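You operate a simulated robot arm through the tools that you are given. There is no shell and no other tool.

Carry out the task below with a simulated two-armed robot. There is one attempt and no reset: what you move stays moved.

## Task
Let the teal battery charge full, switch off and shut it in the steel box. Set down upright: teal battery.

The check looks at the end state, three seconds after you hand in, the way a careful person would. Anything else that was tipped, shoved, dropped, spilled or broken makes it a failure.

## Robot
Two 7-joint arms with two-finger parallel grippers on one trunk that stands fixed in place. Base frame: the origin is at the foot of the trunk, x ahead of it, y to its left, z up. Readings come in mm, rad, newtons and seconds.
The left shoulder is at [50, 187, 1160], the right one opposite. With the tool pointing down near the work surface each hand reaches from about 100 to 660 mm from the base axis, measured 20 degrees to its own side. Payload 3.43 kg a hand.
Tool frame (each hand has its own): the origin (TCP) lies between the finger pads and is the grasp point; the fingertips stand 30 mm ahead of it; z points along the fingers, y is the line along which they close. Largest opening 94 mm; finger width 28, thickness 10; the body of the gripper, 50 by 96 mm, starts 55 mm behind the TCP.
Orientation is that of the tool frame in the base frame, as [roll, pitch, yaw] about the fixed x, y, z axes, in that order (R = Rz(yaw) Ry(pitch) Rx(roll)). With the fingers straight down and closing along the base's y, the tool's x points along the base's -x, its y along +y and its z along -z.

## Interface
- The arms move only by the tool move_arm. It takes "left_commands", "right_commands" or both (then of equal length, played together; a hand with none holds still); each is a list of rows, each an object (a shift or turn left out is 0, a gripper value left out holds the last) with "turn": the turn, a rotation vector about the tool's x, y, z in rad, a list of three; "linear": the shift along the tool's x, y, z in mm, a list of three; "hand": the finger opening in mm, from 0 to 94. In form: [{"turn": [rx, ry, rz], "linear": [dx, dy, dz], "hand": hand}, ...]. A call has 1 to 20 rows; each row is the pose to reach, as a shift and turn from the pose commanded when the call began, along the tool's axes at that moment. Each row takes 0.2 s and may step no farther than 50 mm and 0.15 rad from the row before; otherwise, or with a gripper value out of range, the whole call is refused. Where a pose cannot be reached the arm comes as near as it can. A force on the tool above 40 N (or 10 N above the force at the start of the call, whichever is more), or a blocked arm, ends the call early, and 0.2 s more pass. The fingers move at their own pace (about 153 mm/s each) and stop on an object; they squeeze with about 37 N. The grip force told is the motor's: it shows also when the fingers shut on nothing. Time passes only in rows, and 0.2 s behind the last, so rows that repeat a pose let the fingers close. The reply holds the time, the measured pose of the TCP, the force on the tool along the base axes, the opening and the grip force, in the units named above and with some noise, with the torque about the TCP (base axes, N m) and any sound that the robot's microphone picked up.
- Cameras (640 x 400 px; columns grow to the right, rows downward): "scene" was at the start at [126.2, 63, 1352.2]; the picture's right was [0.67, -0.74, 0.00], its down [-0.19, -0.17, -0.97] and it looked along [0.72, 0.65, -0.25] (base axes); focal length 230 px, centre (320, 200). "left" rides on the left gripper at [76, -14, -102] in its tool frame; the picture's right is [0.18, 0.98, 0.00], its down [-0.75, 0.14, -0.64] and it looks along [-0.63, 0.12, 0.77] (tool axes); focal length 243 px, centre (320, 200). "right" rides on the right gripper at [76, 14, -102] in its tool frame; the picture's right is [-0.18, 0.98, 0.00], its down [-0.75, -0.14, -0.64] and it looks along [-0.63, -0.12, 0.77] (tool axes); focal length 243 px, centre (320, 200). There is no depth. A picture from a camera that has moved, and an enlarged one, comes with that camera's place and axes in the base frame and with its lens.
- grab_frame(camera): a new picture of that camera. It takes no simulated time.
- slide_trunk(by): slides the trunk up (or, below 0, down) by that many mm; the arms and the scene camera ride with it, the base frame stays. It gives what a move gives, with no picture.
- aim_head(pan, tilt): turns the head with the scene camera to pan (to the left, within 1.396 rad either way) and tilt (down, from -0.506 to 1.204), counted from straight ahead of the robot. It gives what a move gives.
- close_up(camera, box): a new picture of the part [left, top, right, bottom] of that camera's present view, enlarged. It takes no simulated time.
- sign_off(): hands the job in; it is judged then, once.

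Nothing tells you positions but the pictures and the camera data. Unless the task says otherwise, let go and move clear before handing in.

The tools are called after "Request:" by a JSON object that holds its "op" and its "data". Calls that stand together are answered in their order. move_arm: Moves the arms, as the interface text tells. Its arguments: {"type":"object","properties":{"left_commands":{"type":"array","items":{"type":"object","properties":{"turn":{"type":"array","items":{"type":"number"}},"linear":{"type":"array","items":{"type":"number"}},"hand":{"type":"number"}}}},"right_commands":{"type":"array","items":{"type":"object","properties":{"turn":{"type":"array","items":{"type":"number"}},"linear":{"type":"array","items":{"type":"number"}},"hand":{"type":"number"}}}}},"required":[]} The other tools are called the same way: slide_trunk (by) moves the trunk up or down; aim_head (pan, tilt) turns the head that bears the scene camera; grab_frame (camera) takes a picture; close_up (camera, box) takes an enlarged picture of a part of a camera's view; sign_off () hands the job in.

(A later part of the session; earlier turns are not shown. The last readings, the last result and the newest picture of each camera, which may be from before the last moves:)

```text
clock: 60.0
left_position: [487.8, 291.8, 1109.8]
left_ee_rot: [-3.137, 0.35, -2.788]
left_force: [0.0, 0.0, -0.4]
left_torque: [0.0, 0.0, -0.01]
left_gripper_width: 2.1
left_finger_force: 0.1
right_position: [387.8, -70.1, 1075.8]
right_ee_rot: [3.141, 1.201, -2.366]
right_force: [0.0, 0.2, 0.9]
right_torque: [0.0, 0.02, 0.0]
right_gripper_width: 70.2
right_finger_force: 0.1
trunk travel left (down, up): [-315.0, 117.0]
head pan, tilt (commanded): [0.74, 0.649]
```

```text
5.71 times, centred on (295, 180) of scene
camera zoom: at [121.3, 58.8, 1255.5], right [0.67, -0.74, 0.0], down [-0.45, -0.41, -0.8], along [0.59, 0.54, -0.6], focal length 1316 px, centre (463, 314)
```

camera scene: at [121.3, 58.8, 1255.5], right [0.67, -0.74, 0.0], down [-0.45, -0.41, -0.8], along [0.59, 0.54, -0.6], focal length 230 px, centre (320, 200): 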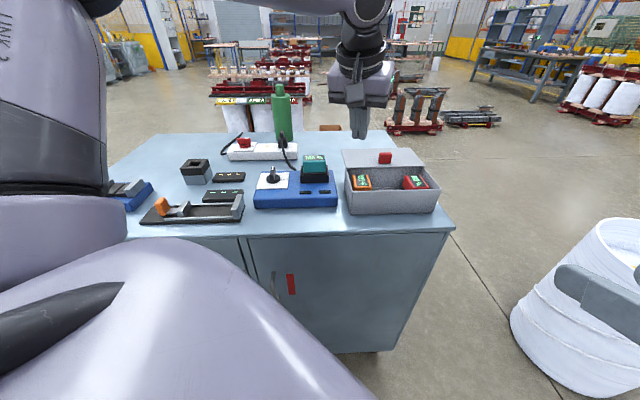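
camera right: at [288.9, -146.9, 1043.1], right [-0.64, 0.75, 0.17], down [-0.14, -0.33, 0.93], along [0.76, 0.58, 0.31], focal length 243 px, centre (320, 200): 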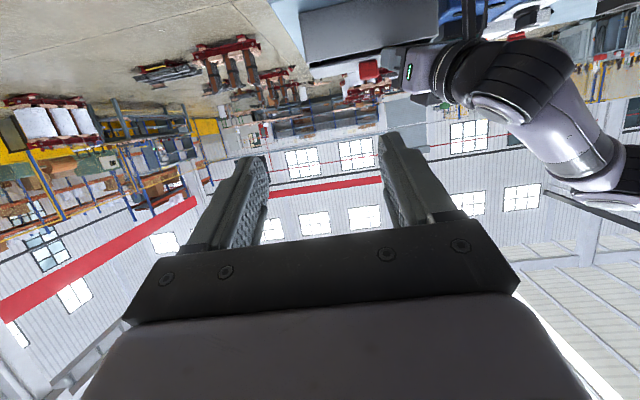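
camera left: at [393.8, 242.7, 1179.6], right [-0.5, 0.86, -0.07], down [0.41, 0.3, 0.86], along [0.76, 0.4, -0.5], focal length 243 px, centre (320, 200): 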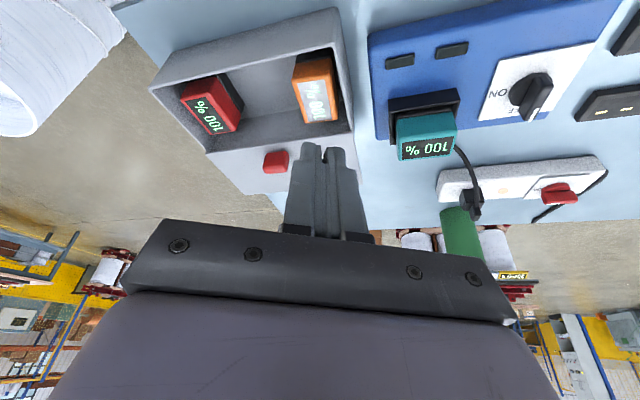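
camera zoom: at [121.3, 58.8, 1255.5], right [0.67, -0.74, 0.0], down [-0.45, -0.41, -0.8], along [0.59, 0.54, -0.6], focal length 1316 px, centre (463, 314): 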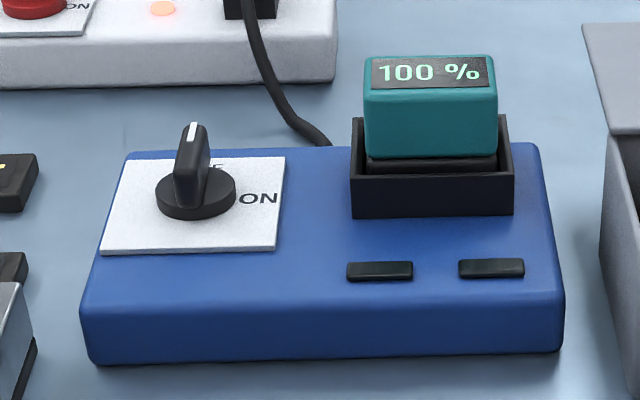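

Both stored batteries stand with their long side front-to-back, leaving about 100 mm free between them. Before picking, I'll test in the air whether the left hand can reach over that gap with the hand turned 90° (long side front-to-back as well).

Request:
{"op": "move_arm", "data": {"left_commands": [{"turn": [0.0496, 0, 0.1359], "linear": [-6.9, -7.8, 8]}, {"turn": [0.0992, 0, 0.2717], "linear": [-13.8, -15.6, 18]}, {"turn": [0.1488, 0, 0.4076], "linear": [-20.7, -23.4, 30]}, {"turn": [0.1984, 0, 0.5435], "linear": [-27.6, -31.2, 44]}, {"turn": [0.248, 0, 0.6793], "linear": [-34.4, -38.9, 58]}, {"turn": [0.2975, 0, 0.8152], "linear": [-41.3, -46.7, 74]}, {"turn": [0.347, 0, 0.951], "linear": [-48.2, -54.5, 90]}, {"turn": [0.3967, 0, 1.0869], "linear": [-55.1, -62.3, 105.3]}, {"turn": [0.3967, 0, 1.0869], "linear": [-55.1, -62.3, 105.3]}]}}

Request:
{"op": "grab_frame", "data": {"camera": "left"}}

Request:
{"op": "grab_frame", "data": {"camera": "scene"}}

```text
clock: 62.0
left_position: [493.9, 182.9, 1016.6]
left_ee_rot: [3.138, 0.354, 2.341]
left_force: [0.7, -0.4, -1.0]
left_torque: [0.0, -0.04, 0.0]
left_gripper_width: 2.1
left_finger_force: 0.0
left hand out of reach, approached as far as the arm can: row 6, 7, 8, 9
right_position: [389.9, -69.5, 1075.6]
right_ee_rot: [-3.141, 1.203, -2.364]
right_force: [0.6, -0.1, 0.3]
right_torque: [-0.01, 0.03, 0.01]
right_gripper_width: 70.0
right_finger_force: 0.0
trunk travel left (down, up): [-315.0, 117.0]
head pan, tilt (commanded): [0.74, 0.649]
```

```text
taken
camera left: at [409.0, 249.8, 1086.2], right [0.59, 0.81, -0.06], down [0.44, -0.25, 0.86], along [0.68, -0.53, -0.5], focal length 243 px, centre (320, 200)
```

left: 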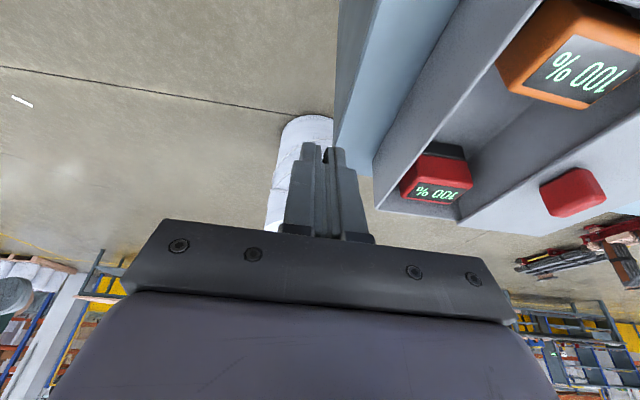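

```text
taken
camera scene: at [121.6, 59.2, 1255.4], right [0.67, -0.74, 0.0], down [-0.45, -0.41, -0.8], along [0.59, 0.54, -0.61], focal length 230 px, centre (320, 200)
```

scene: 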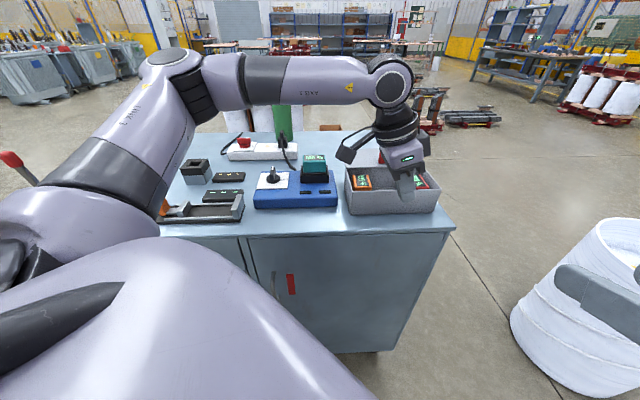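

Turned fully 90° the arm can't reach the gap. Headings near 0° looked reachable, and a battery standing at that angle still fits the 100 mm gap, so I'll test that pose in the air with a 0.6 rad lean.

Request:
{"op": "move_arm", "data": {"left_commands": [{"turn": [-0.049, 0, -0.134], "linear": [-1, 18, -12]}, {"turn": [-0.099, 0, -0.268], "linear": [-2, 37, -24]}, {"turn": [-0.148, 0, -0.401], "linear": [-4, 56, -28]}, {"turn": [-0.198, 0, -0.535], "linear": [-5, 75, -26]}, {"turn": [-0.247, 0, -0.669], "linear": [-6, 94, -22.3]}]}}

Request:
{"op": "move_arm", "data": {"left_commands": [{"turn": [0, -0.125, 0], "linear": [-10, 0, 10]}, {"turn": [0, -0.25, 0], "linear": [-20, 0, 20]}, {"turn": [0, -0.25, 0], "linear": [-32, -1, 28]}, {"turn": [0, -0.25, 0], "linear": [-32, -1, 28]}]}}

Request:
{"op": "grab_frame", "data": {"camera": "left"}}

Request:
{"op": "close_up", "data": {"camera": "scene", "box": [280, 60, 480, 220]}}

```text
clock: 63.1
left_position: [560.3, 249.1, 1035.9]
left_ee_rot: [-3.138, 0.355, 3.052]
left_force: [-0.3, -0.4, -0.9]
left_torque: [-0.03, 0.02, 0.01]
left_gripper_width: 1.9
left_finger_force: 0.0
right_position: [387.7, -70.3, 1074.8]
right_ee_rot: [3.141, 1.201, -2.368]
right_force: [-0.2, -0.9, -0.3]
right_torque: [0.03, 0.01, 0.01]
right_gripper_width: 69.9
right_finger_force: 0.1
trunk travel left (down, up): [-315.0, 117.0]
head pan, tilt (commanded): [0.74, 0.649]
```

```text
clock: 64.2
left_position: [601.4, 243.3, 1019.8]
left_ee_rot: [3.142, 0.605, 3.049]
left_force: [0.1, 0.0, 0.4]
left_torque: [0.01, -0.02, -0.03]
left_gripper_width: 1.9
left_finger_force: 0.0
right_position: [389.1, -70.6, 1076.4]
right_ee_rot: [3.141, 1.201, -2.367]
right_force: [-0.7, -0.2, 0.5]
right_torque: [0.03, 0.0, 0.0]
right_gripper_width: 69.9
right_finger_force: 0.1
trunk travel left (down, up): [-315.0, 117.0]
head pan, tilt (commanded): [0.74, 0.649]
```

```text
taken
camera left: at [479.8, 240.3, 1061.0], right [-0.06, 0.99, -0.1], down [0.27, 0.12, 0.96], along [0.96, 0.03, -0.27], focal length 243 px, centre (320, 200)
```

left: 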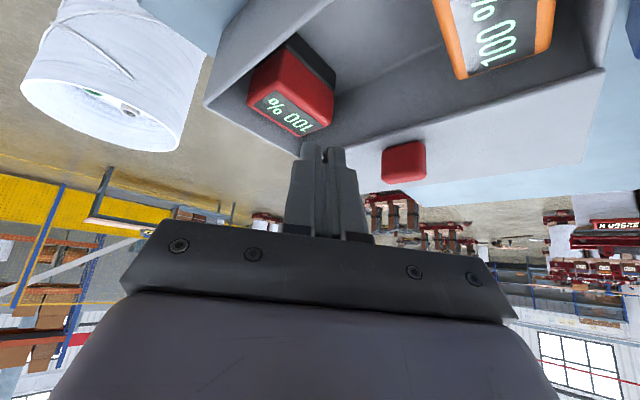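

```text
2.50 times, centred on (380, 140) of scene
camera zoom: at [121.2, 58.7, 1255.5], right [0.67, -0.74, 0.0], down [-0.45, -0.41, -0.8], along [0.59, 0.54, -0.6], focal length 576 px, centre (170, 350)
```

zoom: 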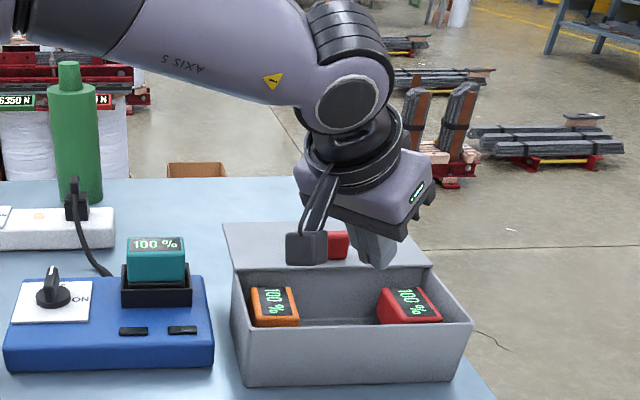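

That pose is reached comfortably, so the teal battery will stand at about 45° in the gap, with roughly 10 mm clear all round. Now back to the battery: same lean, heading aligned to the charger, gripper open, hovering above it.

Request:
{"op": "move_arm", "data": {"left_commands": [{"turn": [-0.0808, 0, -0.1168], "linear": [3, 25, -28]}, {"turn": [-0.1615, 0, -0.2336], "linear": [14, 60, -46]}, {"turn": [-0.2423, 0, -0.3504], "linear": [28, 92, -60]}, {"turn": [-0.323, 0, -0.4672], "linear": [42, 123, -70], "hand": 94}, {"turn": [-0.4038, 0, -0.584], "linear": [56, 154, -78], "hand": 94}, {"turn": [-0.4846, 0, -0.7008], "linear": [69.4, 185.1, -84.5], "hand": 94}, {"turn": [-0.4846, 0, -0.7008], "linear": [69.4, 185.1, -84.5], "hand": 94}]}}

Request:
{"op": "grab_frame", "data": {"camera": "left"}}

Request:
{"op": "close_up", "data": {"camera": "scene", "box": [200, 80, 400, 220]}}

```text
clock: 65.8
left_position: [514.7, 438.5, 1049.6]
left_ee_rot: [3.139, 0.605, -2.38]
left_force: [-0.2, 0.6, 0.1]
left_torque: [0.02, -0.01, -0.01]
left_gripper_width: 93.8
left_finger_force: 0.0
right_position: [388.2, -70.9, 1077.0]
right_ee_rot: [3.139, 1.202, -2.366]
right_force: [-0.2, 0.4, 0.3]
right_torque: [0.03, 0.01, -0.02]
right_gripper_width: 70.1
right_finger_force: 0.2
trunk travel left (down, up): [-315.0, 117.0]
head pan, tilt (commanded): [0.74, 0.649]
```

```text
taken
camera left: at [437.3, 345.8, 1090.1], right [-0.79, 0.61, -0.1], down [0.09, 0.28, 0.96], along [0.61, 0.75, -0.27], focal length 243 px, centre (320, 200)
```

left: 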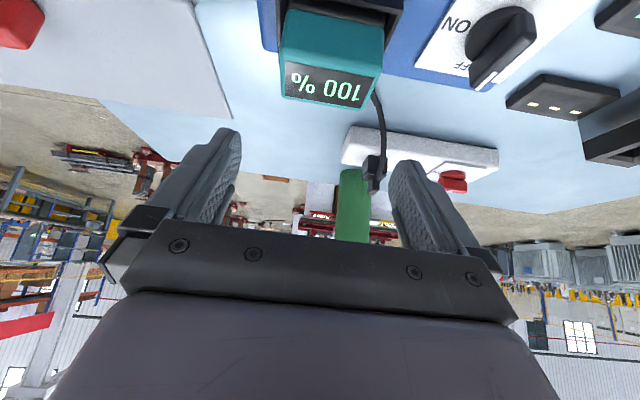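

```text
2.86 times, centred on (300, 150) of scene
camera zoom: at [121.2, 58.7, 1255.5], right [0.67, -0.74, 0.0], down [-0.45, -0.41, -0.8], along [0.59, 0.54, -0.6], focal length 658 px, centre (377, 343)
```

zoom: 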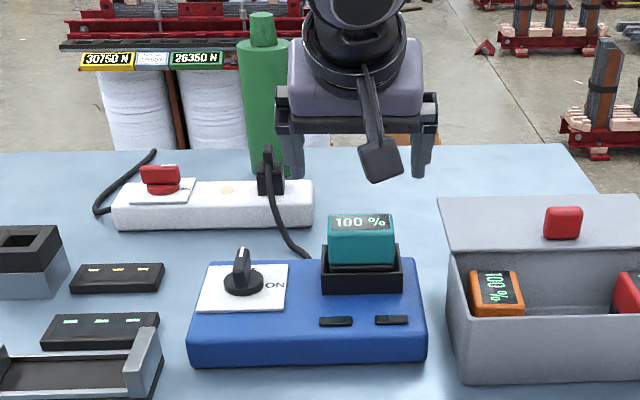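

Hovering as intended. I'll zoom to check alignment with the battery before descending.

Request:
{"op": "close_up", "data": {"camera": "left", "box": [250, 0, 410, 120]}}

Request:
{"op": "close_up", "data": {"camera": "scene", "box": [290, 110, 370, 190]}}

```text
3.33 times, centred on (330, 60) of left
camera zoom: at [437.3, 345.8, 1090.1], right [-0.79, 0.61, -0.1], down [0.09, 0.28, 0.96], along [0.61, 0.75, -0.27], focal length 809 px, centre (287, 667)
```

zoom: 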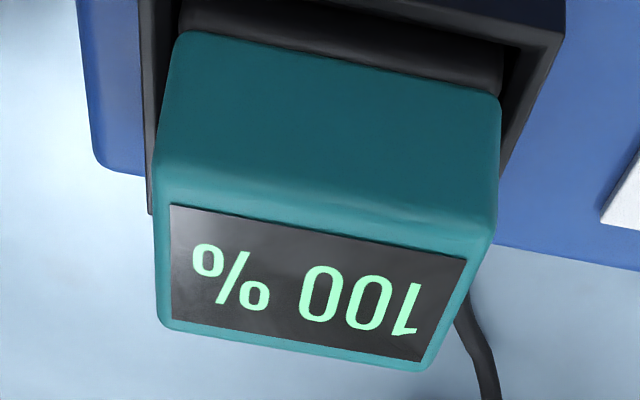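

```text
5.00 times, centred on (330, 150) of scene
camera zoom: at [121.2, 58.7, 1255.5], right [0.67, -0.74, 0.0], down [-0.45, -0.41, -0.8], along [0.59, 0.54, -0.6], focal length 1151 px, centre (270, 450)
```

zoom: 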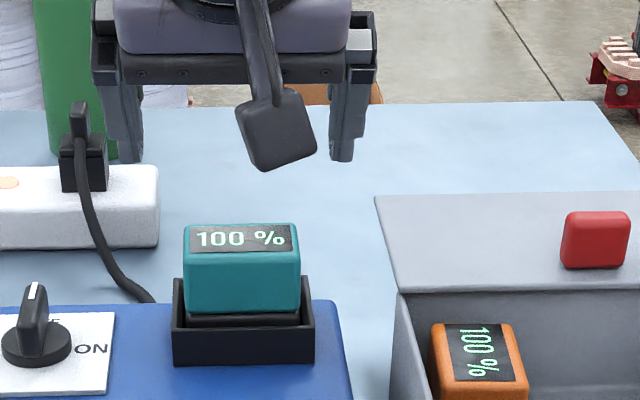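

Battery centre confirmed at about (525, 447), aligned with the hand. Descending to grasp height with the fingers either side.

Request:
{"op": "move_arm", "data": {"left_commands": [{"linear": [14, -0.4, 20]}, {"linear": [28, -0.8, 40]}, {"linear": [37, -1, 52]}, {"linear": [43.9, -1.2, 61.6]}, {"linear": [43.9, -1.2, 61.6]}]}}

Request:
{"op": "grab_frame", "data": {"camera": "left"}}

Request:
{"op": "close_up", "data": {"camera": "scene", "box": [260, 120, 380, 210]}}

```text
clock: 67.0
left_position: [513.0, 434.7, 973.3]
left_ee_rot: [3.141, 0.605, -2.383]
left_force: [-0.8, 0.4, -0.5]
left_torque: [-0.02, 0.0, 0.0]
left_gripper_width: 94.1
left_finger_force: 0.0
right_position: [387.8, -69.6, 1076.7]
right_ee_rot: [3.141, 1.202, -2.367]
right_force: [-0.3, 0.2, 0.3]
right_torque: [-0.03, -0.01, 0.0]
right_gripper_width: 70.1
right_finger_force: 0.0
trunk travel left (down, up): [-315.0, 117.0]
head pan, tilt (commanded): [0.74, 0.649]
```

```text
taken
camera left: at [436.1, 342.8, 1014.4], right [-0.79, 0.61, -0.1], down [0.09, 0.28, 0.96], along [0.61, 0.74, -0.27], focal length 243 px, centre (320, 200)
```

left: 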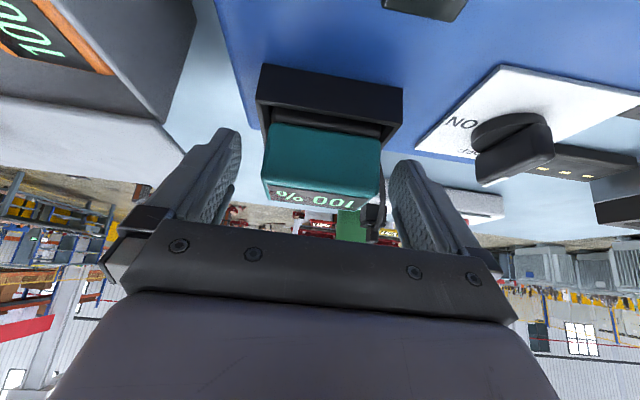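

```text
4.44 times, centred on (320, 165) of scene
camera zoom: at [121.2, 58.7, 1255.5], right [0.67, -0.74, 0.0], down [-0.45, -0.41, -0.8], along [0.59, 0.54, -0.6], focal length 1024 px, centre (320, 356)
```

zoom: 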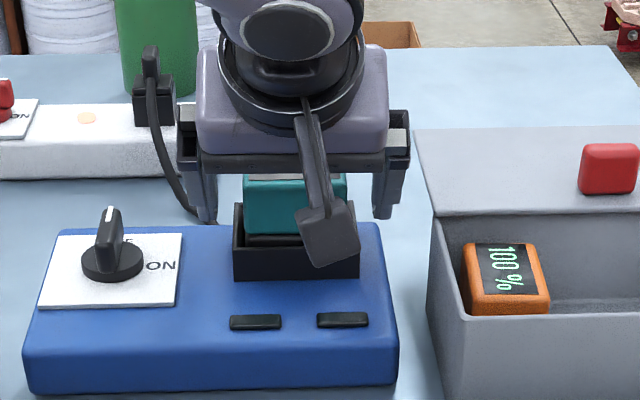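

Well centred. Closing on the battery.

Request:
{"op": "move_arm", "data": {"left_commands": [{"hand": 75}, {"hand": 62}, {"hand": 50}, {"hand": 45}, {"hand": 45}]}}

Request:
{"op": "grab_frame", "data": {"camera": "left"}}

```text
clock: 68.2
left_position: [514.0, 434.3, 973.6]
left_ee_rot: [3.139, 0.603, -2.383]
left_force: [-2.1, -2.7, 0.9]
left_torque: [-0.13, -0.01, -0.08]
left_gripper_width: 63.9
left_finger_force: 36.7
right_position: [388.9, -70.1, 1075.2]
right_ee_rot: [3.141, 1.203, -2.366]
right_force: [-0.3, 0.3, 0.3]
right_torque: [0.03, 0.0, 0.02]
right_gripper_width: 70.1
right_finger_force: 0.0
trunk travel left (down, up): [-315.0, 117.0]
head pan, tilt (commanded): [0.74, 0.649]
```

```text
taken
camera left: at [435.8, 342.5, 1014.7], right [-0.79, 0.61, -0.1], down [0.09, 0.28, 0.96], along [0.61, 0.74, -0.27], focal length 243 px, centre (320, 200)
```

left: 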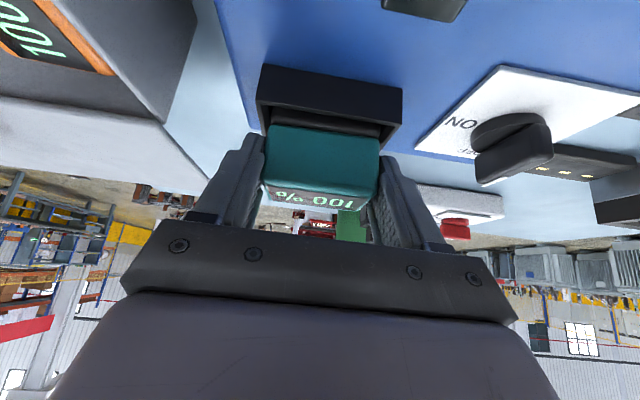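

Gripped at 64 mm. Lifting straight up slowly out of the socket.

Request:
{"op": "move_arm", "data": {"left_commands": [{"linear": [-2.8, 0, -4.1]}, {"linear": [-5.7, 0, -8.2]}, {"linear": [-8.5, 0, -12.4]}, {"linear": [-11.3, 0, -16.5]}, {"linear": [-17, 0, -24.7]}, {"linear": [-22.7, 0, -32.9]}]}}

Request:
{"op": "grab_frame", "data": {"camera": "left"}}

Request:
{"op": "close_up", "data": {"camera": "scene", "box": [260, 110, 380, 210]}}

```text
clock: 69.5
left_position: [513.0, 436.0, 1014.4]
left_ee_rot: [3.141, 0.603, -2.383]
left_force: [0.2, 0.4, -3.4]
left_torque: [-0.06, 0.0, 0.03]
left_gripper_width: 63.8
left_finger_force: 37.1
right_position: [388.2, -69.6, 1076.2]
right_ee_rot: [3.14, 1.2, -2.365]
right_force: [-0.1, -0.6, 0.8]
right_torque: [0.01, 0.03, 0.0]
right_gripper_width: 70.0
right_finger_force: 0.2
trunk travel left (down, up): [-315.0, 117.0]
head pan, tilt (commanded): [0.74, 0.649]
```

```text
taken
camera left: at [437.1, 342.8, 1055.2], right [-0.79, 0.61, -0.1], down [0.09, 0.28, 0.96], along [0.61, 0.74, -0.27], focal length 243 px, centre (320, 200)
```

left: 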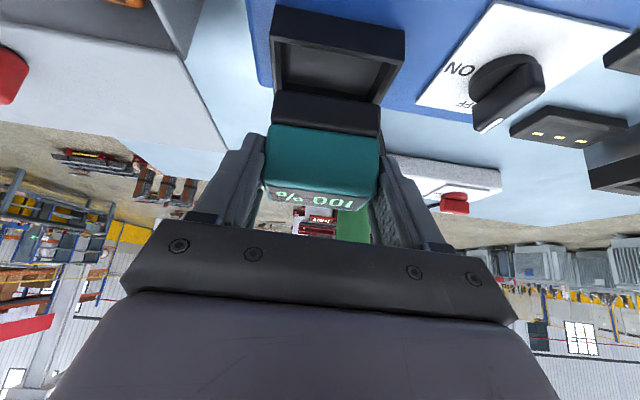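

```text
4.00 times, centred on (320, 160) of scene
camera zoom: at [121.4, 59.0, 1255.5], right [0.67, -0.74, 0.0], down [-0.45, -0.41, -0.8], along [0.59, 0.54, -0.6], focal length 921 px, centre (320, 360)
```

zoom: 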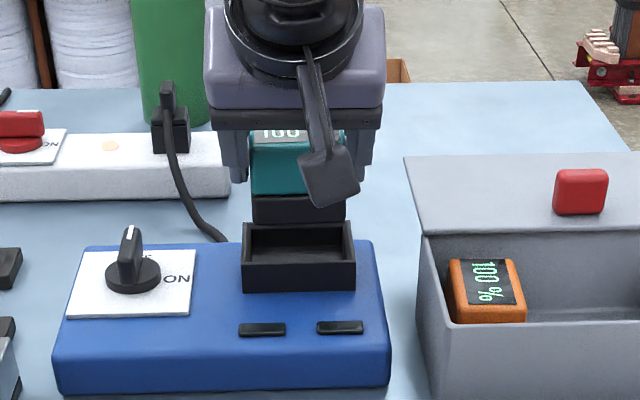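

The battery is free of the socket and firmly held (about 0.35 kg), with its black base some 57 mm below its top. I'll raise it higher, then carry it over the box while turning to the placing heading.

Request:
{"op": "move_arm", "data": {"left_commands": [{"linear": [-12.5, 0, -18.1]}, {"linear": [-25.5, 0, -37.1]}, {"turn": [0.0717, 0, 0.1041], "linear": [-15.5, -30.5, -44]}, {"turn": [0.1434, 0, 0.2083], "linear": [-5.5, -60.9, -50.9]}, {"turn": [0.2151, 0, 0.3124], "linear": [4.4, -91.4, -57.7]}, {"turn": [0.2868, 0, 0.4165], "linear": [14.4, -121.9, -64.6]}, {"turn": [0.3585, 0, 0.5207], "linear": [24.4, -152.3, -71.5]}, {"turn": [0.4302, 0, 0.6248], "linear": [34.4, -182.8, -78.4]}, {"turn": [0.4302, 0, 0.6248], "linear": [34.4, -182.8, -78.4]}]}}

Request:
{"op": "grab_frame", "data": {"camera": "left"}}

Request:
{"op": "close_up", "data": {"camera": "scene", "box": [310, 70, 470, 220]}}

Request:
{"op": "grab_frame", "data": {"camera": "right"}}

```text
clock: 71.5
left_position: [587.9, 254.0, 1058.7]
left_ee_rot: [3.14, 0.604, 3.141]
left_force: [-0.7, 0.4, -3.0]
left_torque: [0.02, 0.06, 0.02]
left_gripper_width: 63.8
left_finger_force: 36.7
right_position: [389.1, -70.8, 1076.7]
right_ee_rot: [-3.141, 1.202, -2.366]
right_force: [0.2, 0.1, -0.9]
right_torque: [0.0, -0.02, -0.03]
right_gripper_width: 70.1
right_finger_force: 0.1
trunk travel left (down, up): [-315.0, 117.0]
head pan, tilt (commanded): [0.74, 0.649]
```

```text
taken
camera left: at [468.5, 241.5, 1099.8], right [-0.15, 0.98, -0.1], down [0.26, 0.14, 0.96], along [0.95, 0.12, -0.27], focal length 243 px, centre (320, 200)
```

left: 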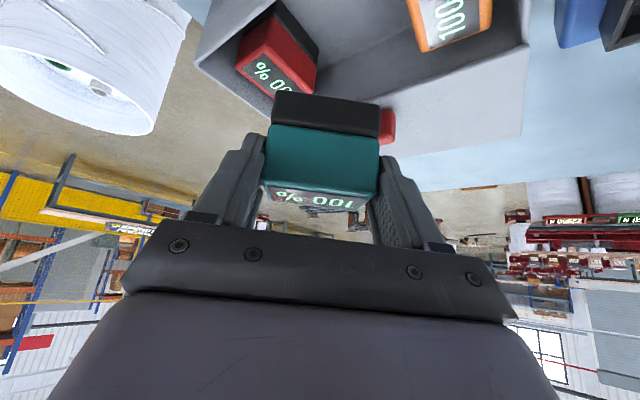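

```text
2.67 times, centred on (390, 145) of scene
camera zoom: at [121.5, 58.8, 1255.5], right [0.67, -0.74, 0.0], down [-0.45, -0.41, -0.8], along [0.59, 0.54, -0.6], focal length 614 px, centre (133, 347)
```

zoom: 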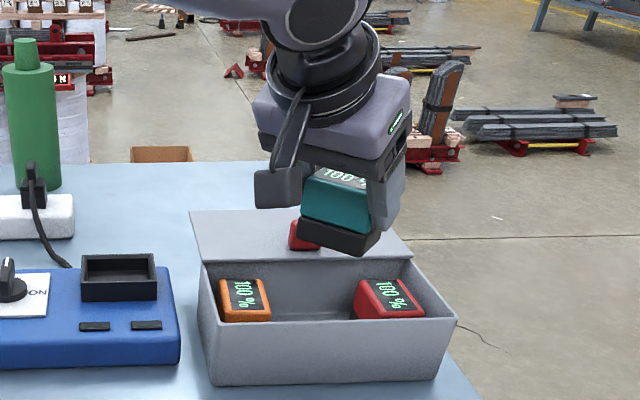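

```text
taken
camera right: at [289.8, -146.9, 1042.6], right [-0.64, 0.75, 0.17], down [-0.13, -0.33, 0.93], along [0.76, 0.58, 0.31], focal length 243 px, centre (320, 200)
```

right: 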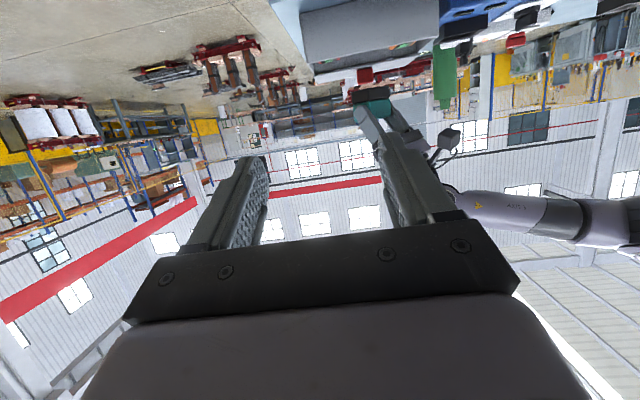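

Before lowering I checked clearances: with this 0.6 rad lean the fingers would brush the front wall or the orange battery, so a more upright grip is needed. I'll test in the air whether a 0.3 rad lean still reaches this spot.

Request:
{"op": "move_arm", "data": {"left_commands": [{"turn": [0, 0.1, 0]}, {"turn": [0, 0.2, 0], "linear": [-4, 0, 3]}, {"turn": [0, 0.3, 0], "linear": [-8, 0, 6]}, {"turn": [0, 0.3, 0], "linear": [-8, 0, 6]}]}}

```text
clock: 72.5
left_position: [595.1, 256.2, 1057.6]
left_ee_rot: [3.141, 0.304, 3.141]
left_force: [0.2, -0.3, -4.2]
left_torque: [-0.03, 0.0, 0.01]
left_gripper_width: 63.9
left_finger_force: 37.4
left hand out of reach, approached as far as the arm can: row 3, 4
right_position: [388.1, -70.5, 1076.5]
right_ee_rot: [3.14, 1.2, -2.366]
right_force: [-0.2, -0.1, -0.3]
right_torque: [0.0, -0.01, -0.02]
right_gripper_width: 70.0
right_finger_force: 0.0
trunk travel left (down, up): [-315.0, 117.0]
head pan, tilt (commanded): [0.74, 0.649]
```

Reach at 0.3 rad lean is just enough (and improves lower down). So I'll set the battery down upright on the empty bench area in front of the charger, and re-grip it more upright. First, back away from the box and carry it there.

Request:
{"op": "move_arm", "data": {"left_commands": [{"turn": [0, -0.1, 0], "linear": [13, 0, -4]}, {"turn": [0, -0.2, 0], "linear": [26, 0, -8]}, {"turn": [0, -0.3, 0], "linear": [38.2, 0, -12]}]}}

Request:
{"op": "move_arm", "data": {"left_commands": [{"turn": [-0.033, 0, -0.048], "linear": [24, 15.7, -14]}, {"turn": [-0.066, 0, -0.096], "linear": [50, 31.4, -26]}, {"turn": [-0.0994, 0, -0.144], "linear": [78, 47, -36]}, {"turn": [-0.1325, 0, -0.192], "linear": [108, 62.7, -44]}, {"turn": [-0.1657, 0, -0.24], "linear": [140, 78.4, -48]}, {"turn": [-0.1988, 0, -0.288], "linear": [173.3, 94, -49.1]}, {"turn": [-0.1988, 0, -0.288], "linear": [173.3, 94, -49.1]}]}}

Request:
{"op": "grab_frame", "data": {"camera": "left"}}

Request:
{"op": "grab_frame", "data": {"camera": "scene"}}

```text
clock: 73.3
left_position: [552.5, 255.9, 1057.5]
left_ee_rot: [3.14, 0.605, 3.142]
left_force: [-0.4, -0.5, -4.0]
left_torque: [-0.03, 0.06, 0.01]
left_gripper_width: 64.0
left_finger_force: 36.7
right_position: [389.1, -70.6, 1075.2]
right_ee_rot: [-3.14, 1.204, -2.368]
right_force: [0.1, -0.8, -1.3]
right_torque: [-0.04, 0.03, 0.0]
right_gripper_width: 70.1
right_finger_force: 0.1
trunk travel left (down, up): [-315.0, 117.0]
head pan, tilt (commanded): [0.74, 0.649]
```

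```text
clock: 75.0
left_position: [383.5, 349.2, 1002.6]
left_ee_rot: [3.139, 0.605, -2.791]
left_force: [0.0, 0.7, -3.4]
left_torque: [-0.03, 0.06, -0.02]
left_gripper_width: 63.5
left_finger_force: 36.9
right_position: [388.1, -69.8, 1075.0]
right_ee_rot: [-3.141, 1.2, -2.366]
right_force: [-0.1, -0.3, 1.3]
right_torque: [0.01, 0.0, 0.0]
right_gripper_width: 69.8
right_finger_force: 0.1
trunk travel left (down, up): [-315.0, 117.0]
head pan, tilt (commanded): [0.74, 0.649]
```

```text
taken
camera left: at [276.1, 294.0, 1043.5], right [-0.48, 0.87, -0.1], down [0.19, 0.22, 0.96], along [0.86, 0.44, -0.27], focal length 243 px, centre (320, 200)
```

left: 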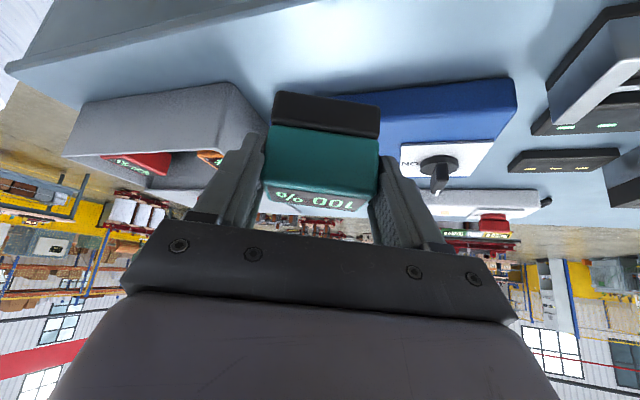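

```text
taken
camera scene: at [121.4, 58.9, 1255.5], right [0.67, -0.74, 0.0], down [-0.45, -0.41, -0.8], along [0.59, 0.54, -0.6], focal length 230 px, centre (320, 200)
```

scene: 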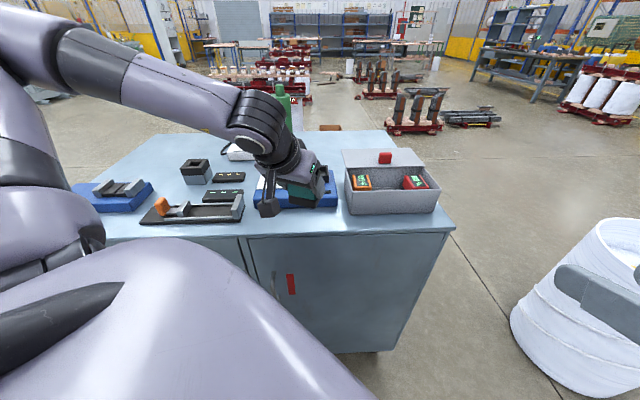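

The battery is above the free bench strip in front of the charger. Lowering in stages, watching for touch-down.

Request:
{"op": "move_arm", "data": {"left_commands": [{"linear": [5.7, 0, 8.2]}, {"linear": [11.4, 0, 16.5]}, {"linear": [17, 0, 24.7]}, {"linear": [22.7, 0, 32.9]}, {"linear": [26.7, 0, 38.7]}]}}

Request:
{"op": "close_up", "data": {"camera": "scene", "box": [240, 150, 380, 245]}}

Request:
{"op": "grab_frame", "data": {"camera": "right"}}

```text
clock: 76.2
left_position: [381.9, 348.4, 954.4]
left_ee_rot: [3.139, 0.604, -2.794]
left_force: [-1.2, -0.1, -3.4]
left_torque: [-0.02, 0.06, 0.01]
left_gripper_width: 63.3
left_finger_force: 37.4
right_position: [389.2, -70.4, 1077.6]
right_ee_rot: [-3.14, 1.2, -2.367]
right_force: [-0.2, -0.7, -0.1]
right_torque: [-0.01, -0.02, 0.04]
right_gripper_width: 70.1
right_finger_force: 0.0
trunk travel left (down, up): [-315.0, 117.0]
head pan, tilt (commanded): [0.74, 0.649]
```

```text
4.21 times, centred on (310, 198) of scene
camera zoom: at [121.4, 59.0, 1255.5], right [0.67, -0.74, 0.0], down [-0.45, -0.41, -0.8], along [0.59, 0.54, -0.6], focal length 970 px, centre (362, 210)
```

zoom: 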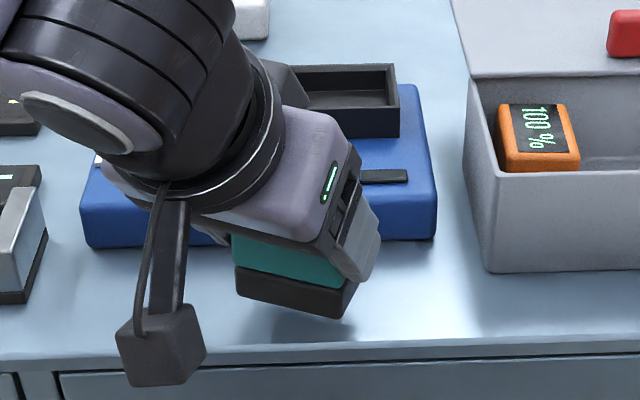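

```text
taken
camera right: at [289.8, -146.8, 1042.6], right [-0.64, 0.75, 0.17], down [-0.13, -0.33, 0.93], along [0.76, 0.58, 0.31], focal length 243 px, centre (320, 200)
```

right: 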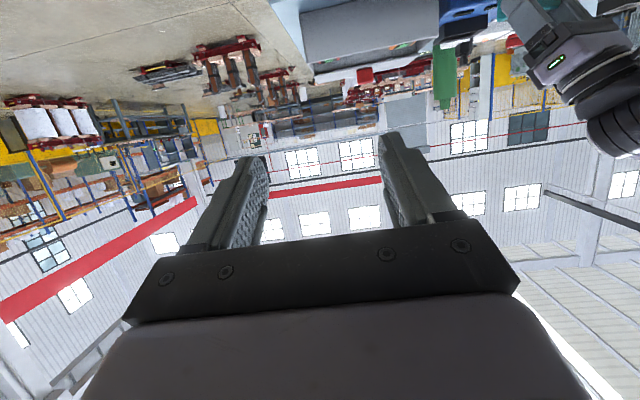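

The battery hangs upright above the bench. Small downward steps now.

Request:
{"op": "move_arm", "data": {"left_commands": [{"linear": [1.7, 0, 2.5]}, {"linear": [3.4, 0, 4.9]}, {"linear": [4.5, 0, 6.6]}]}}

Request:
{"op": "move_arm", "data": {"left_commands": [{"linear": [1.1, 0, 1.6]}, {"linear": [2.3, 0, 3.3]}]}}

```text
clock: 77.0
left_position: [382.9, 348.9, 945.6]
left_ee_rot: [3.141, 0.605, -2.79]
left_force: [-0.7, -0.1, -2.7]
left_torque: [0.02, 0.02, 0.02]
left_gripper_width: 63.7
left_finger_force: 37.2
right_position: [388.4, -71.0, 1076.3]
right_ee_rot: [3.141, 1.2, -2.368]
right_force: [-0.5, 1.0, -0.3]
right_torque: [-0.01, 0.01, -0.04]
right_gripper_width: 70.1
right_finger_force: 0.0
trunk travel left (down, up): [-315.0, 117.0]
head pan, tilt (commanded): [0.74, 0.649]
```

```text
clock: 77.5
left_position: [382.5, 349.0, 940.9]
left_ee_rot: [3.14, 0.604, -2.791]
left_force: [0.0, -0.9, -3.4]
left_torque: [-0.04, 0.01, 0.02]
left_gripper_width: 63.4
left_finger_force: 37.1
right_position: [389.2, -69.7, 1075.5]
right_ee_rot: [3.141, 1.2, -2.366]
right_force: [-0.7, -0.7, -0.4]
right_torque: [-0.02, -0.01, 0.0]
right_gripper_width: 70.0
right_finger_force: 0.0
trunk travel left (down, up): [-315.0, 117.0]
head pan, tilt (commanded): [0.74, 0.649]
```

No contact yet at TCP z ≈ 941. Continuing in small steps.

Request:
{"op": "move_arm", "data": {"left_commands": [{"linear": [1.1, 0, 1.6]}, {"linear": [2.3, 0, 3.3]}]}}

Request:
{"op": "close_up", "data": {"camera": "scene", "box": [260, 180, 360, 245]}}

```text
clock: 78.2
left_position: [383.0, 348.9, 937.5]
left_ee_rot: [3.141, 0.603, -2.791]
left_force: [0.3, 0.2, -3.1]
left_torque: [-0.03, 0.03, -0.02]
left_gripper_width: 63.7
left_finger_force: 37.3
right_position: [387.9, -71.1, 1076.1]
right_ee_rot: [-3.141, 1.202, -2.366]
right_force: [0.4, -0.2, -0.6]
right_torque: [-0.01, -0.03, -0.01]
right_gripper_width: 69.9
right_finger_force: 0.1
trunk travel left (down, up): [-315.0, 117.0]
head pan, tilt (commanded): [0.74, 0.649]
```

```text
6.15 times, centred on (310, 212) of scene
camera zoom: at [121.4, 58.9, 1255.5], right [0.67, -0.74, 0.0], down [-0.45, -0.41, -0.8], along [0.59, 0.54, -0.6], focal length 1417 px, centre (382, 123)
```

zoom: 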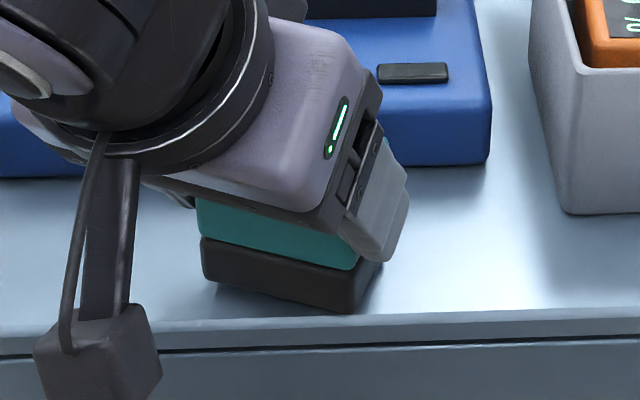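

Close to the bench but not touching yet. A few more small steps.

Request:
{"op": "move_arm", "data": {"left_commands": [{"linear": [1.1, 0, 1.6]}, {"linear": [1.7, 0, 2.5]}]}}

Request:
{"op": "move_arm", "data": {"left_commands": [{"linear": [0.9, 0, 1.2]}, {"linear": [1.4, 0, 2.1]}]}}

Request:
{"op": "move_arm", "data": {"left_commands": [{"linear": [0.9, 0, 1.2]}, {"linear": [1.4, 0, 2.1]}]}}

```text
clock: 78.8
left_position: [382.1, 349.9, 933.7]
left_ee_rot: [3.14, 0.604, -2.791]
left_force: [0.2, 0.3, -4.3]
left_torque: [-0.04, 0.04, -0.03]
left_gripper_width: 63.5
left_finger_force: 37.1
right_position: [389.2, -69.8, 1076.5]
right_ee_rot: [3.14, 1.201, -2.366]
right_force: [0.0, -0.3, -0.2]
right_torque: [-0.02, -0.03, 0.01]
right_gripper_width: 70.2
right_finger_force: 0.0
trunk travel left (down, up): [-315.0, 117.0]
head pan, tilt (commanded): [0.74, 0.649]
```

```text
clock: 79.3
left_position: [383.4, 347.5, 934.9]
left_ee_rot: [3.138, 0.61, -2.79]
left_force: [-3.9, 3.5, 11.6]
left_torque: [-0.2, 0.05, -0.02]
left_gripper_width: 63.4
left_finger_force: 37.0
right_position: [387.9, -71.0, 1077.5]
right_ee_rot: [-3.139, 1.203, -2.365]
right_force: [-0.1, 0.2, -0.5]
right_torque: [-0.01, 0.01, 0.04]
right_gripper_width: 70.0
right_finger_force: 0.1
trunk travel left (down, up): [-315.0, 117.0]
head pan, tilt (commanded): [0.74, 0.649]
```

```text
clock: 80.0
left_position: [383.9, 347.9, 933.1]
left_ee_rot: [3.139, 0.616, -2.792]
left_force: [-4.9, 4.1, 35.3]
left_torque: [-0.44, 0.05, -0.03]
left_gripper_width: 63.6
left_finger_force: 37.0
right_position: [386.8, -70.3, 1077.2]
right_ee_rot: [-3.137, 1.205, -2.364]
right_force: [0.1, 0.3, -0.5]
right_torque: [0.01, 0.04, -0.02]
right_gripper_width: 69.9
right_finger_force: 0.0
trunk travel left (down, up): [-315.0, 117.0]
head pan, tilt (commanded): [0.74, 0.649]
```

Touch-down at TCP z ≈ 934. I pressed a bit hard (35 N), so I'll ease back up to a light contact and then open the fingers gently.

Request:
{"op": "move_arm", "data": {"left_commands": [{"linear": [-0.9, 0, -1.2]}, {"linear": [-1.6, 0, -2.3]}]}}

Request:
{"op": "close_up", "data": {"camera": "scene", "box": [260, 180, 360, 245]}}

```text
clock: 80.5
left_position: [383.3, 348.3, 934.4]
left_ee_rot: [3.14, 0.611, -2.791]
left_force: [8.4, 4.4, 23.0]
left_torque: [-0.26, -0.68, 0.21]
left_gripper_width: 63.6
left_finger_force: 37.0
right_position: [388.2, -71.2, 1076.4]
right_ee_rot: [-3.14, 1.203, -2.367]
right_force: [0.0, 0.3, -0.2]
right_torque: [0.0, 0.01, 0.02]
right_gripper_width: 70.0
right_finger_force: 0.1
trunk travel left (down, up): [-315.0, 117.0]
head pan, tilt (commanded): [0.74, 0.649]
```

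```text
6.15 times, centred on (310, 212) of scene
camera zoom: at [120.6, 57.9, 1255.5], right [0.67, -0.74, 0.0], down [-0.45, -0.41, -0.8], along [0.59, 0.54, -0.6], focal length 1417 px, centre (382, 123)
```

zoom: 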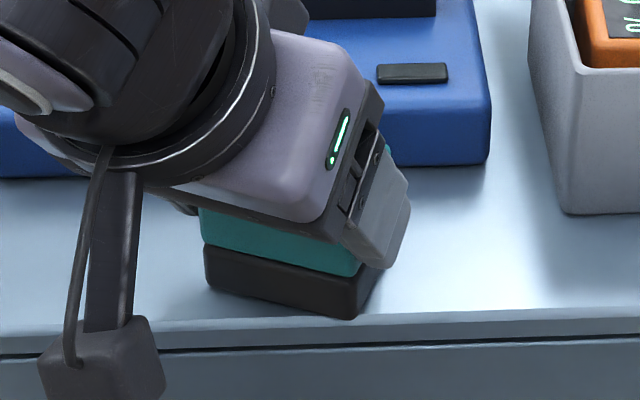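

Still 23 N; easing up a little more.

Request:
{"op": "move_arm", "data": {"left_commands": [{"linear": [-0.6, 0, -0.8]}, {"linear": [-1.1, 0, -1.7]}]}}

```text
clock: 81.2
left_position: [381.5, 347.8, 934.5]
left_ee_rot: [3.138, 0.604, -2.795]
left_force: [6.8, 0.3, 12.9]
left_torque: [-0.21, -0.99, 0.16]
left_gripper_width: 63.6
left_finger_force: 36.9
right_position: [388.9, -70.0, 1075.8]
right_ee_rot: [3.141, 1.202, -2.368]
right_force: [0.5, -0.1, -0.2]
right_torque: [0.01, 0.02, -0.03]
right_gripper_width: 70.1
right_finger_force: 0.0
trunk travel left (down, up): [-315.0, 117.0]
head pan, tilt (commanded): [0.74, 0.649]
```

Request:
{"op": "move_arm", "data": {"left_commands": [{"linear": [-0.9, 0, -1.1]}, {"linear": [-0.9, 0, -1.1]}]}}

Request:
{"op": "close_up", "data": {"camera": "scene", "box": [260, 180, 360, 245]}}

```text
clock: 81.8
left_position: [381.2, 347.5, 934.7]
left_ee_rot: [3.137, 0.601, -2.793]
left_force: [1.9, -2.2, 4.2]
left_torque: [-0.22, -0.35, -0.09]
left_gripper_width: 63.6
left_finger_force: 36.8
right_position: [388.9, -69.7, 1075.4]
right_ee_rot: [-3.141, 1.202, -2.368]
right_force: [0.6, -0.6, 0.0]
right_torque: [-0.01, -0.01, 0.02]
right_gripper_width: 69.7
right_finger_force: 0.0
trunk travel left (down, up): [-315.0, 117.0]
head pan, tilt (commanded): [0.74, 0.649]
```

```text
6.15 times, centred on (310, 212) of scene
camera zoom: at [121.1, 58.3, 1255.4], right [0.67, -0.74, 0.0], down [-0.45, -0.41, -0.8], along [0.59, 0.54, -0.6], focal length 1417 px, centre (382, 123)
```

zoom: 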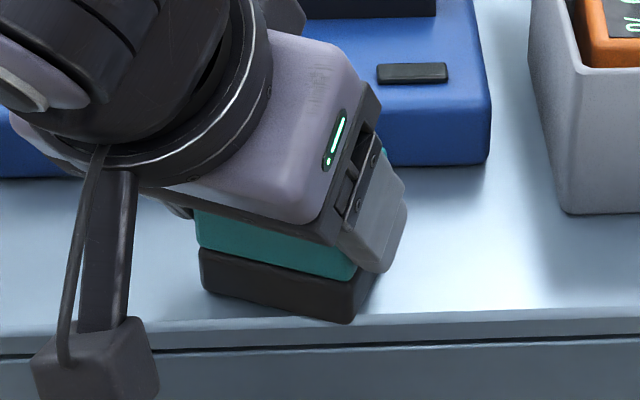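

Light contact now (4 N). The battery stands flat near the bench's front edge with its bulk well inside. Opening the fingers.

Request:
{"op": "move_arm", "data": {"left_commands": [{"hand": 68}, {"hand": 74}, {"hand": 84}, {"hand": 90}]}}

Request:
{"op": "close_up", "data": {"camera": "scene", "box": [260, 180, 360, 245]}}

Request:
{"op": "grab_frame", "data": {"camera": "left"}}

```text
clock: 82.8
left_position: [382.6, 348.2, 935.3]
left_ee_rot: [3.14, 0.604, -2.792]
left_force: [-0.4, -0.5, 0.3]
left_torque: [-0.02, 0.01, 0.0]
left_gripper_width: 90.0
left_finger_force: 0.0
right_position: [388.5, -70.0, 1076.1]
right_ee_rot: [3.14, 1.203, -2.366]
right_force: [-0.3, 0.7, -0.6]
right_torque: [-0.01, 0.0, -0.03]
right_gripper_width: 70.1
right_finger_force: 0.1
trunk travel left (down, up): [-315.0, 117.0]
head pan, tilt (commanded): [0.74, 0.649]
```

```text
6.15 times, centred on (310, 212) of scene
camera zoom: at [121.2, 58.7, 1255.5], right [0.67, -0.74, 0.0], down [-0.45, -0.41, -0.8], along [0.59, 0.54, -0.6], focal length 1417 px, centre (382, 123)
```

zoom: 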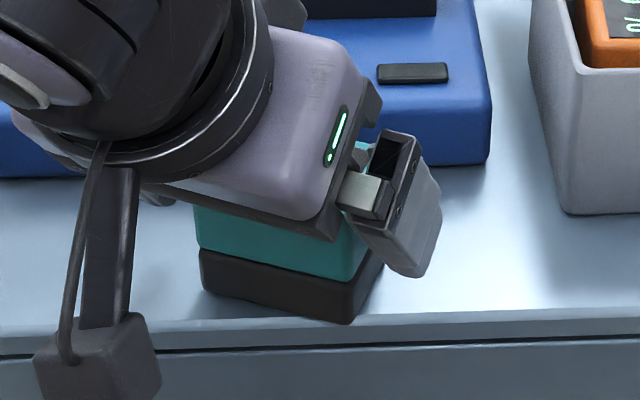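

```text
taken
camera left: at [274.7, 294.0, 975.7], right [-0.48, 0.87, -0.1], down [0.19, 0.22, 0.96], along [0.86, 0.44, -0.27], focal length 243 px, centre (320, 200)
```

left: 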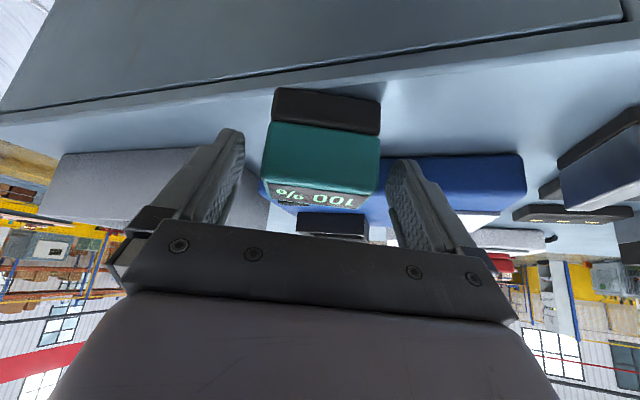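

The battery stands on its own. I'll lift straight off it; while the hand is empty I'll also push the lid a further ~12 mm to gain clearance.

Request:
{"op": "move_arm", "data": {"left_commands": [{"linear": [-11.4, 0, -16.5]}, {"linear": [-28.4, 0, -41.2]}, {"linear": [-45.4, 0, -65.8]}]}}

Request:
{"op": "close_up", "data": {"camera": "scene", "box": [250, 140, 390, 245]}}

```text
clock: 83.5
left_position: [382.9, 350.3, 1016.5]
left_ee_rot: [3.137, 0.604, -2.793]
left_force: [-0.6, -0.8, -0.1]
left_torque: [0.02, 0.0, 0.0]
left_gripper_width: 90.0
left_finger_force: 0.0
right_position: [388.9, -71.4, 1076.2]
right_ee_rot: [-3.141, 1.203, -2.367]
right_force: [0.3, -0.3, 0.6]
right_torque: [0.02, -0.01, 0.06]
right_gripper_width: 70.2
right_finger_force: 0.0
trunk travel left (down, up): [-315.0, 117.0]
head pan, tilt (commanded): [0.74, 0.649]
```

```text
3.81 times, centred on (320, 192) of scene
camera zoom: at [121.1, 58.6, 1255.5], right [0.67, -0.74, 0.0], down [-0.45, -0.41, -0.8], along [0.59, 0.54, -0.6], focal length 877 px, centre (320, 229)
```

zoom: 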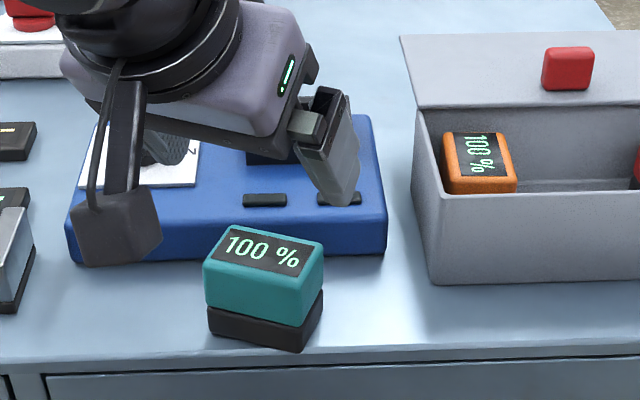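

The teal battery stands upright on the bench. Now the empty hand goes to the lid edge.

Request:
{"op": "move_arm", "data": {"left_commands": [{"turn": [0, -0.049, 0], "linear": [-24, -21, 5], "hand": 40}, {"turn": [0, -0.099, 0], "linear": [-48, -42, 12], "hand": 2}, {"turn": [0, -0.148, 0], "linear": [-72, -63, 22]}, {"turn": [0, -0.197, 0], "linear": [-96, -84, 36]}, {"turn": [0, -0.247, 0], "linear": [-120, -105, 52]}, {"turn": [0, -0.296, 0], "linear": [-144.9, -126.2, 69.6]}, {"turn": [0, -0.296, 0], "linear": [-144.9, -126.2, 69.6]}]}}

Request:
{"op": "grab_frame", "data": {"camera": "left"}}

Request:
{"op": "grab_frame", "data": {"camera": "scene"}}

```text
clock: 85.2
left_position: [575.0, 284.4, 1041.6]
left_ee_rot: [3.138, 0.901, -2.795]
left_force: [0.1, -0.7, 0.0]
left_torque: [-0.01, 0.0, 0.02]
left_gripper_width: 2.1
left_finger_force: 0.0
right_position: [387.7, -70.1, 1076.0]
right_ee_rot: [3.141, 1.203, -2.366]
right_force: [-0.1, -0.2, 0.5]
right_torque: [0.02, 0.0, 0.06]
right_gripper_width: 69.9
right_finger_force: 0.1
trunk travel left (down, up): [-315.0, 117.0]
head pan, tilt (commanded): [0.74, 0.649]
```

```text
taken
camera left: at [461.8, 226.7, 1045.2], right [-0.45, 0.88, -0.14], down [-0.08, 0.12, 0.99], along [0.89, 0.45, 0.02], focal length 243 px, centre (320, 200)
```

left: 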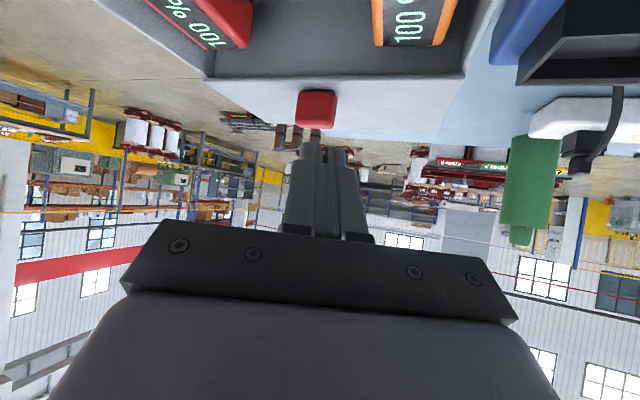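

```text
taken
camera scene: at [121.3, 58.7, 1255.5], right [0.67, -0.74, 0.0], down [-0.45, -0.41, -0.8], along [0.59, 0.54, -0.6], focal length 230 px, centre (320, 200)
```

scene: 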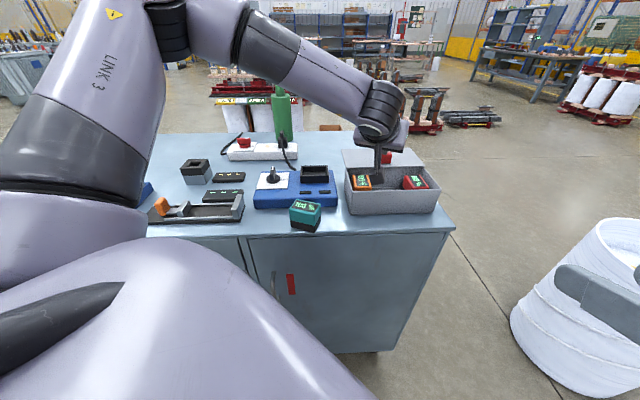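

Lid edge is at n ≈ 657. Lowering the closed fingertip just ahead of it, then a short push.

Request:
{"op": "move_arm", "data": {"left_commands": [{"linear": [14, 0.7, 19.6]}, {"linear": [26, 1.4, 37]}, {"linear": [34.9, 1.8, 49.1]}, {"linear": [34.9, 1.8, 49.1]}]}}

Request:
{"op": "grab_frame", "data": {"camera": "left"}}

Request:
{"op": "close_up", "data": {"camera": "scene", "box": [330, 100, 460, 220]}}

```text
clock: 86.2
left_position: [591.6, 291.8, 982.7]
left_ee_rot: [3.137, 0.901, -2.793]
left_force: [0.7, 0.3, 1.2]
left_torque: [-0.02, -0.01, 0.02]
left_gripper_width: 2.1
left_finger_force: 0.0
right_position: [387.5, -70.1, 1075.1]
right_ee_rot: [3.141, 1.202, -2.367]
right_force: [0.2, 0.6, -0.8]
right_torque: [-0.02, -0.03, -0.03]
right_gripper_width: 70.1
right_finger_force: 0.1
trunk travel left (down, up): [-315.0, 117.0]
head pan, tilt (commanded): [0.74, 0.649]
```

```text
taken
camera left: at [477.6, 235.7, 986.4], right [-0.45, 0.88, -0.14], down [-0.08, 0.12, 0.99], along [0.89, 0.45, 0.02], focal length 243 px, centre (320, 200)
```

left: 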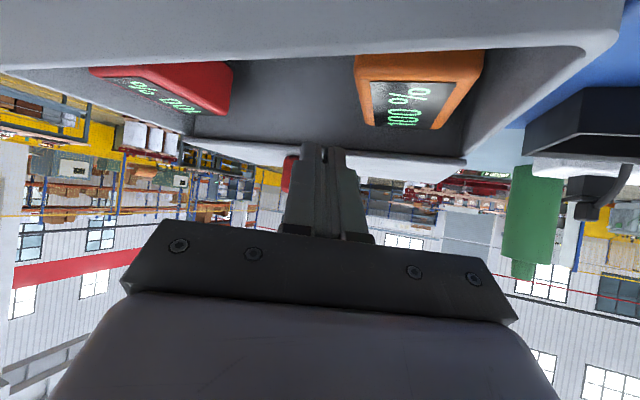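

```text
3.33 times, centred on (395, 160) of scene
camera zoom: at [121.2, 58.7, 1255.5], right [0.67, -0.74, 0.0], down [-0.45, -0.41, -0.8], along [0.59, 0.54, -0.6], focal length 768 px, centre (70, 333)
```

zoom: 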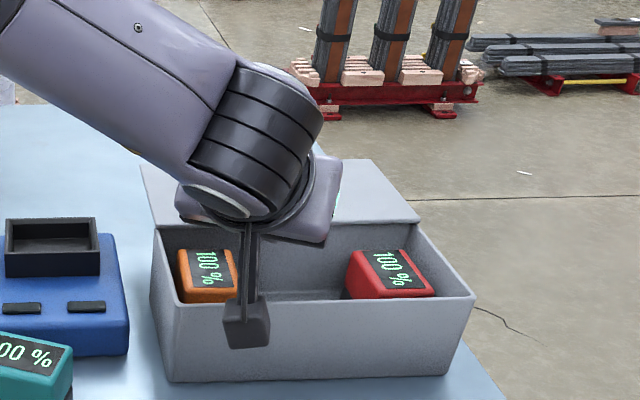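

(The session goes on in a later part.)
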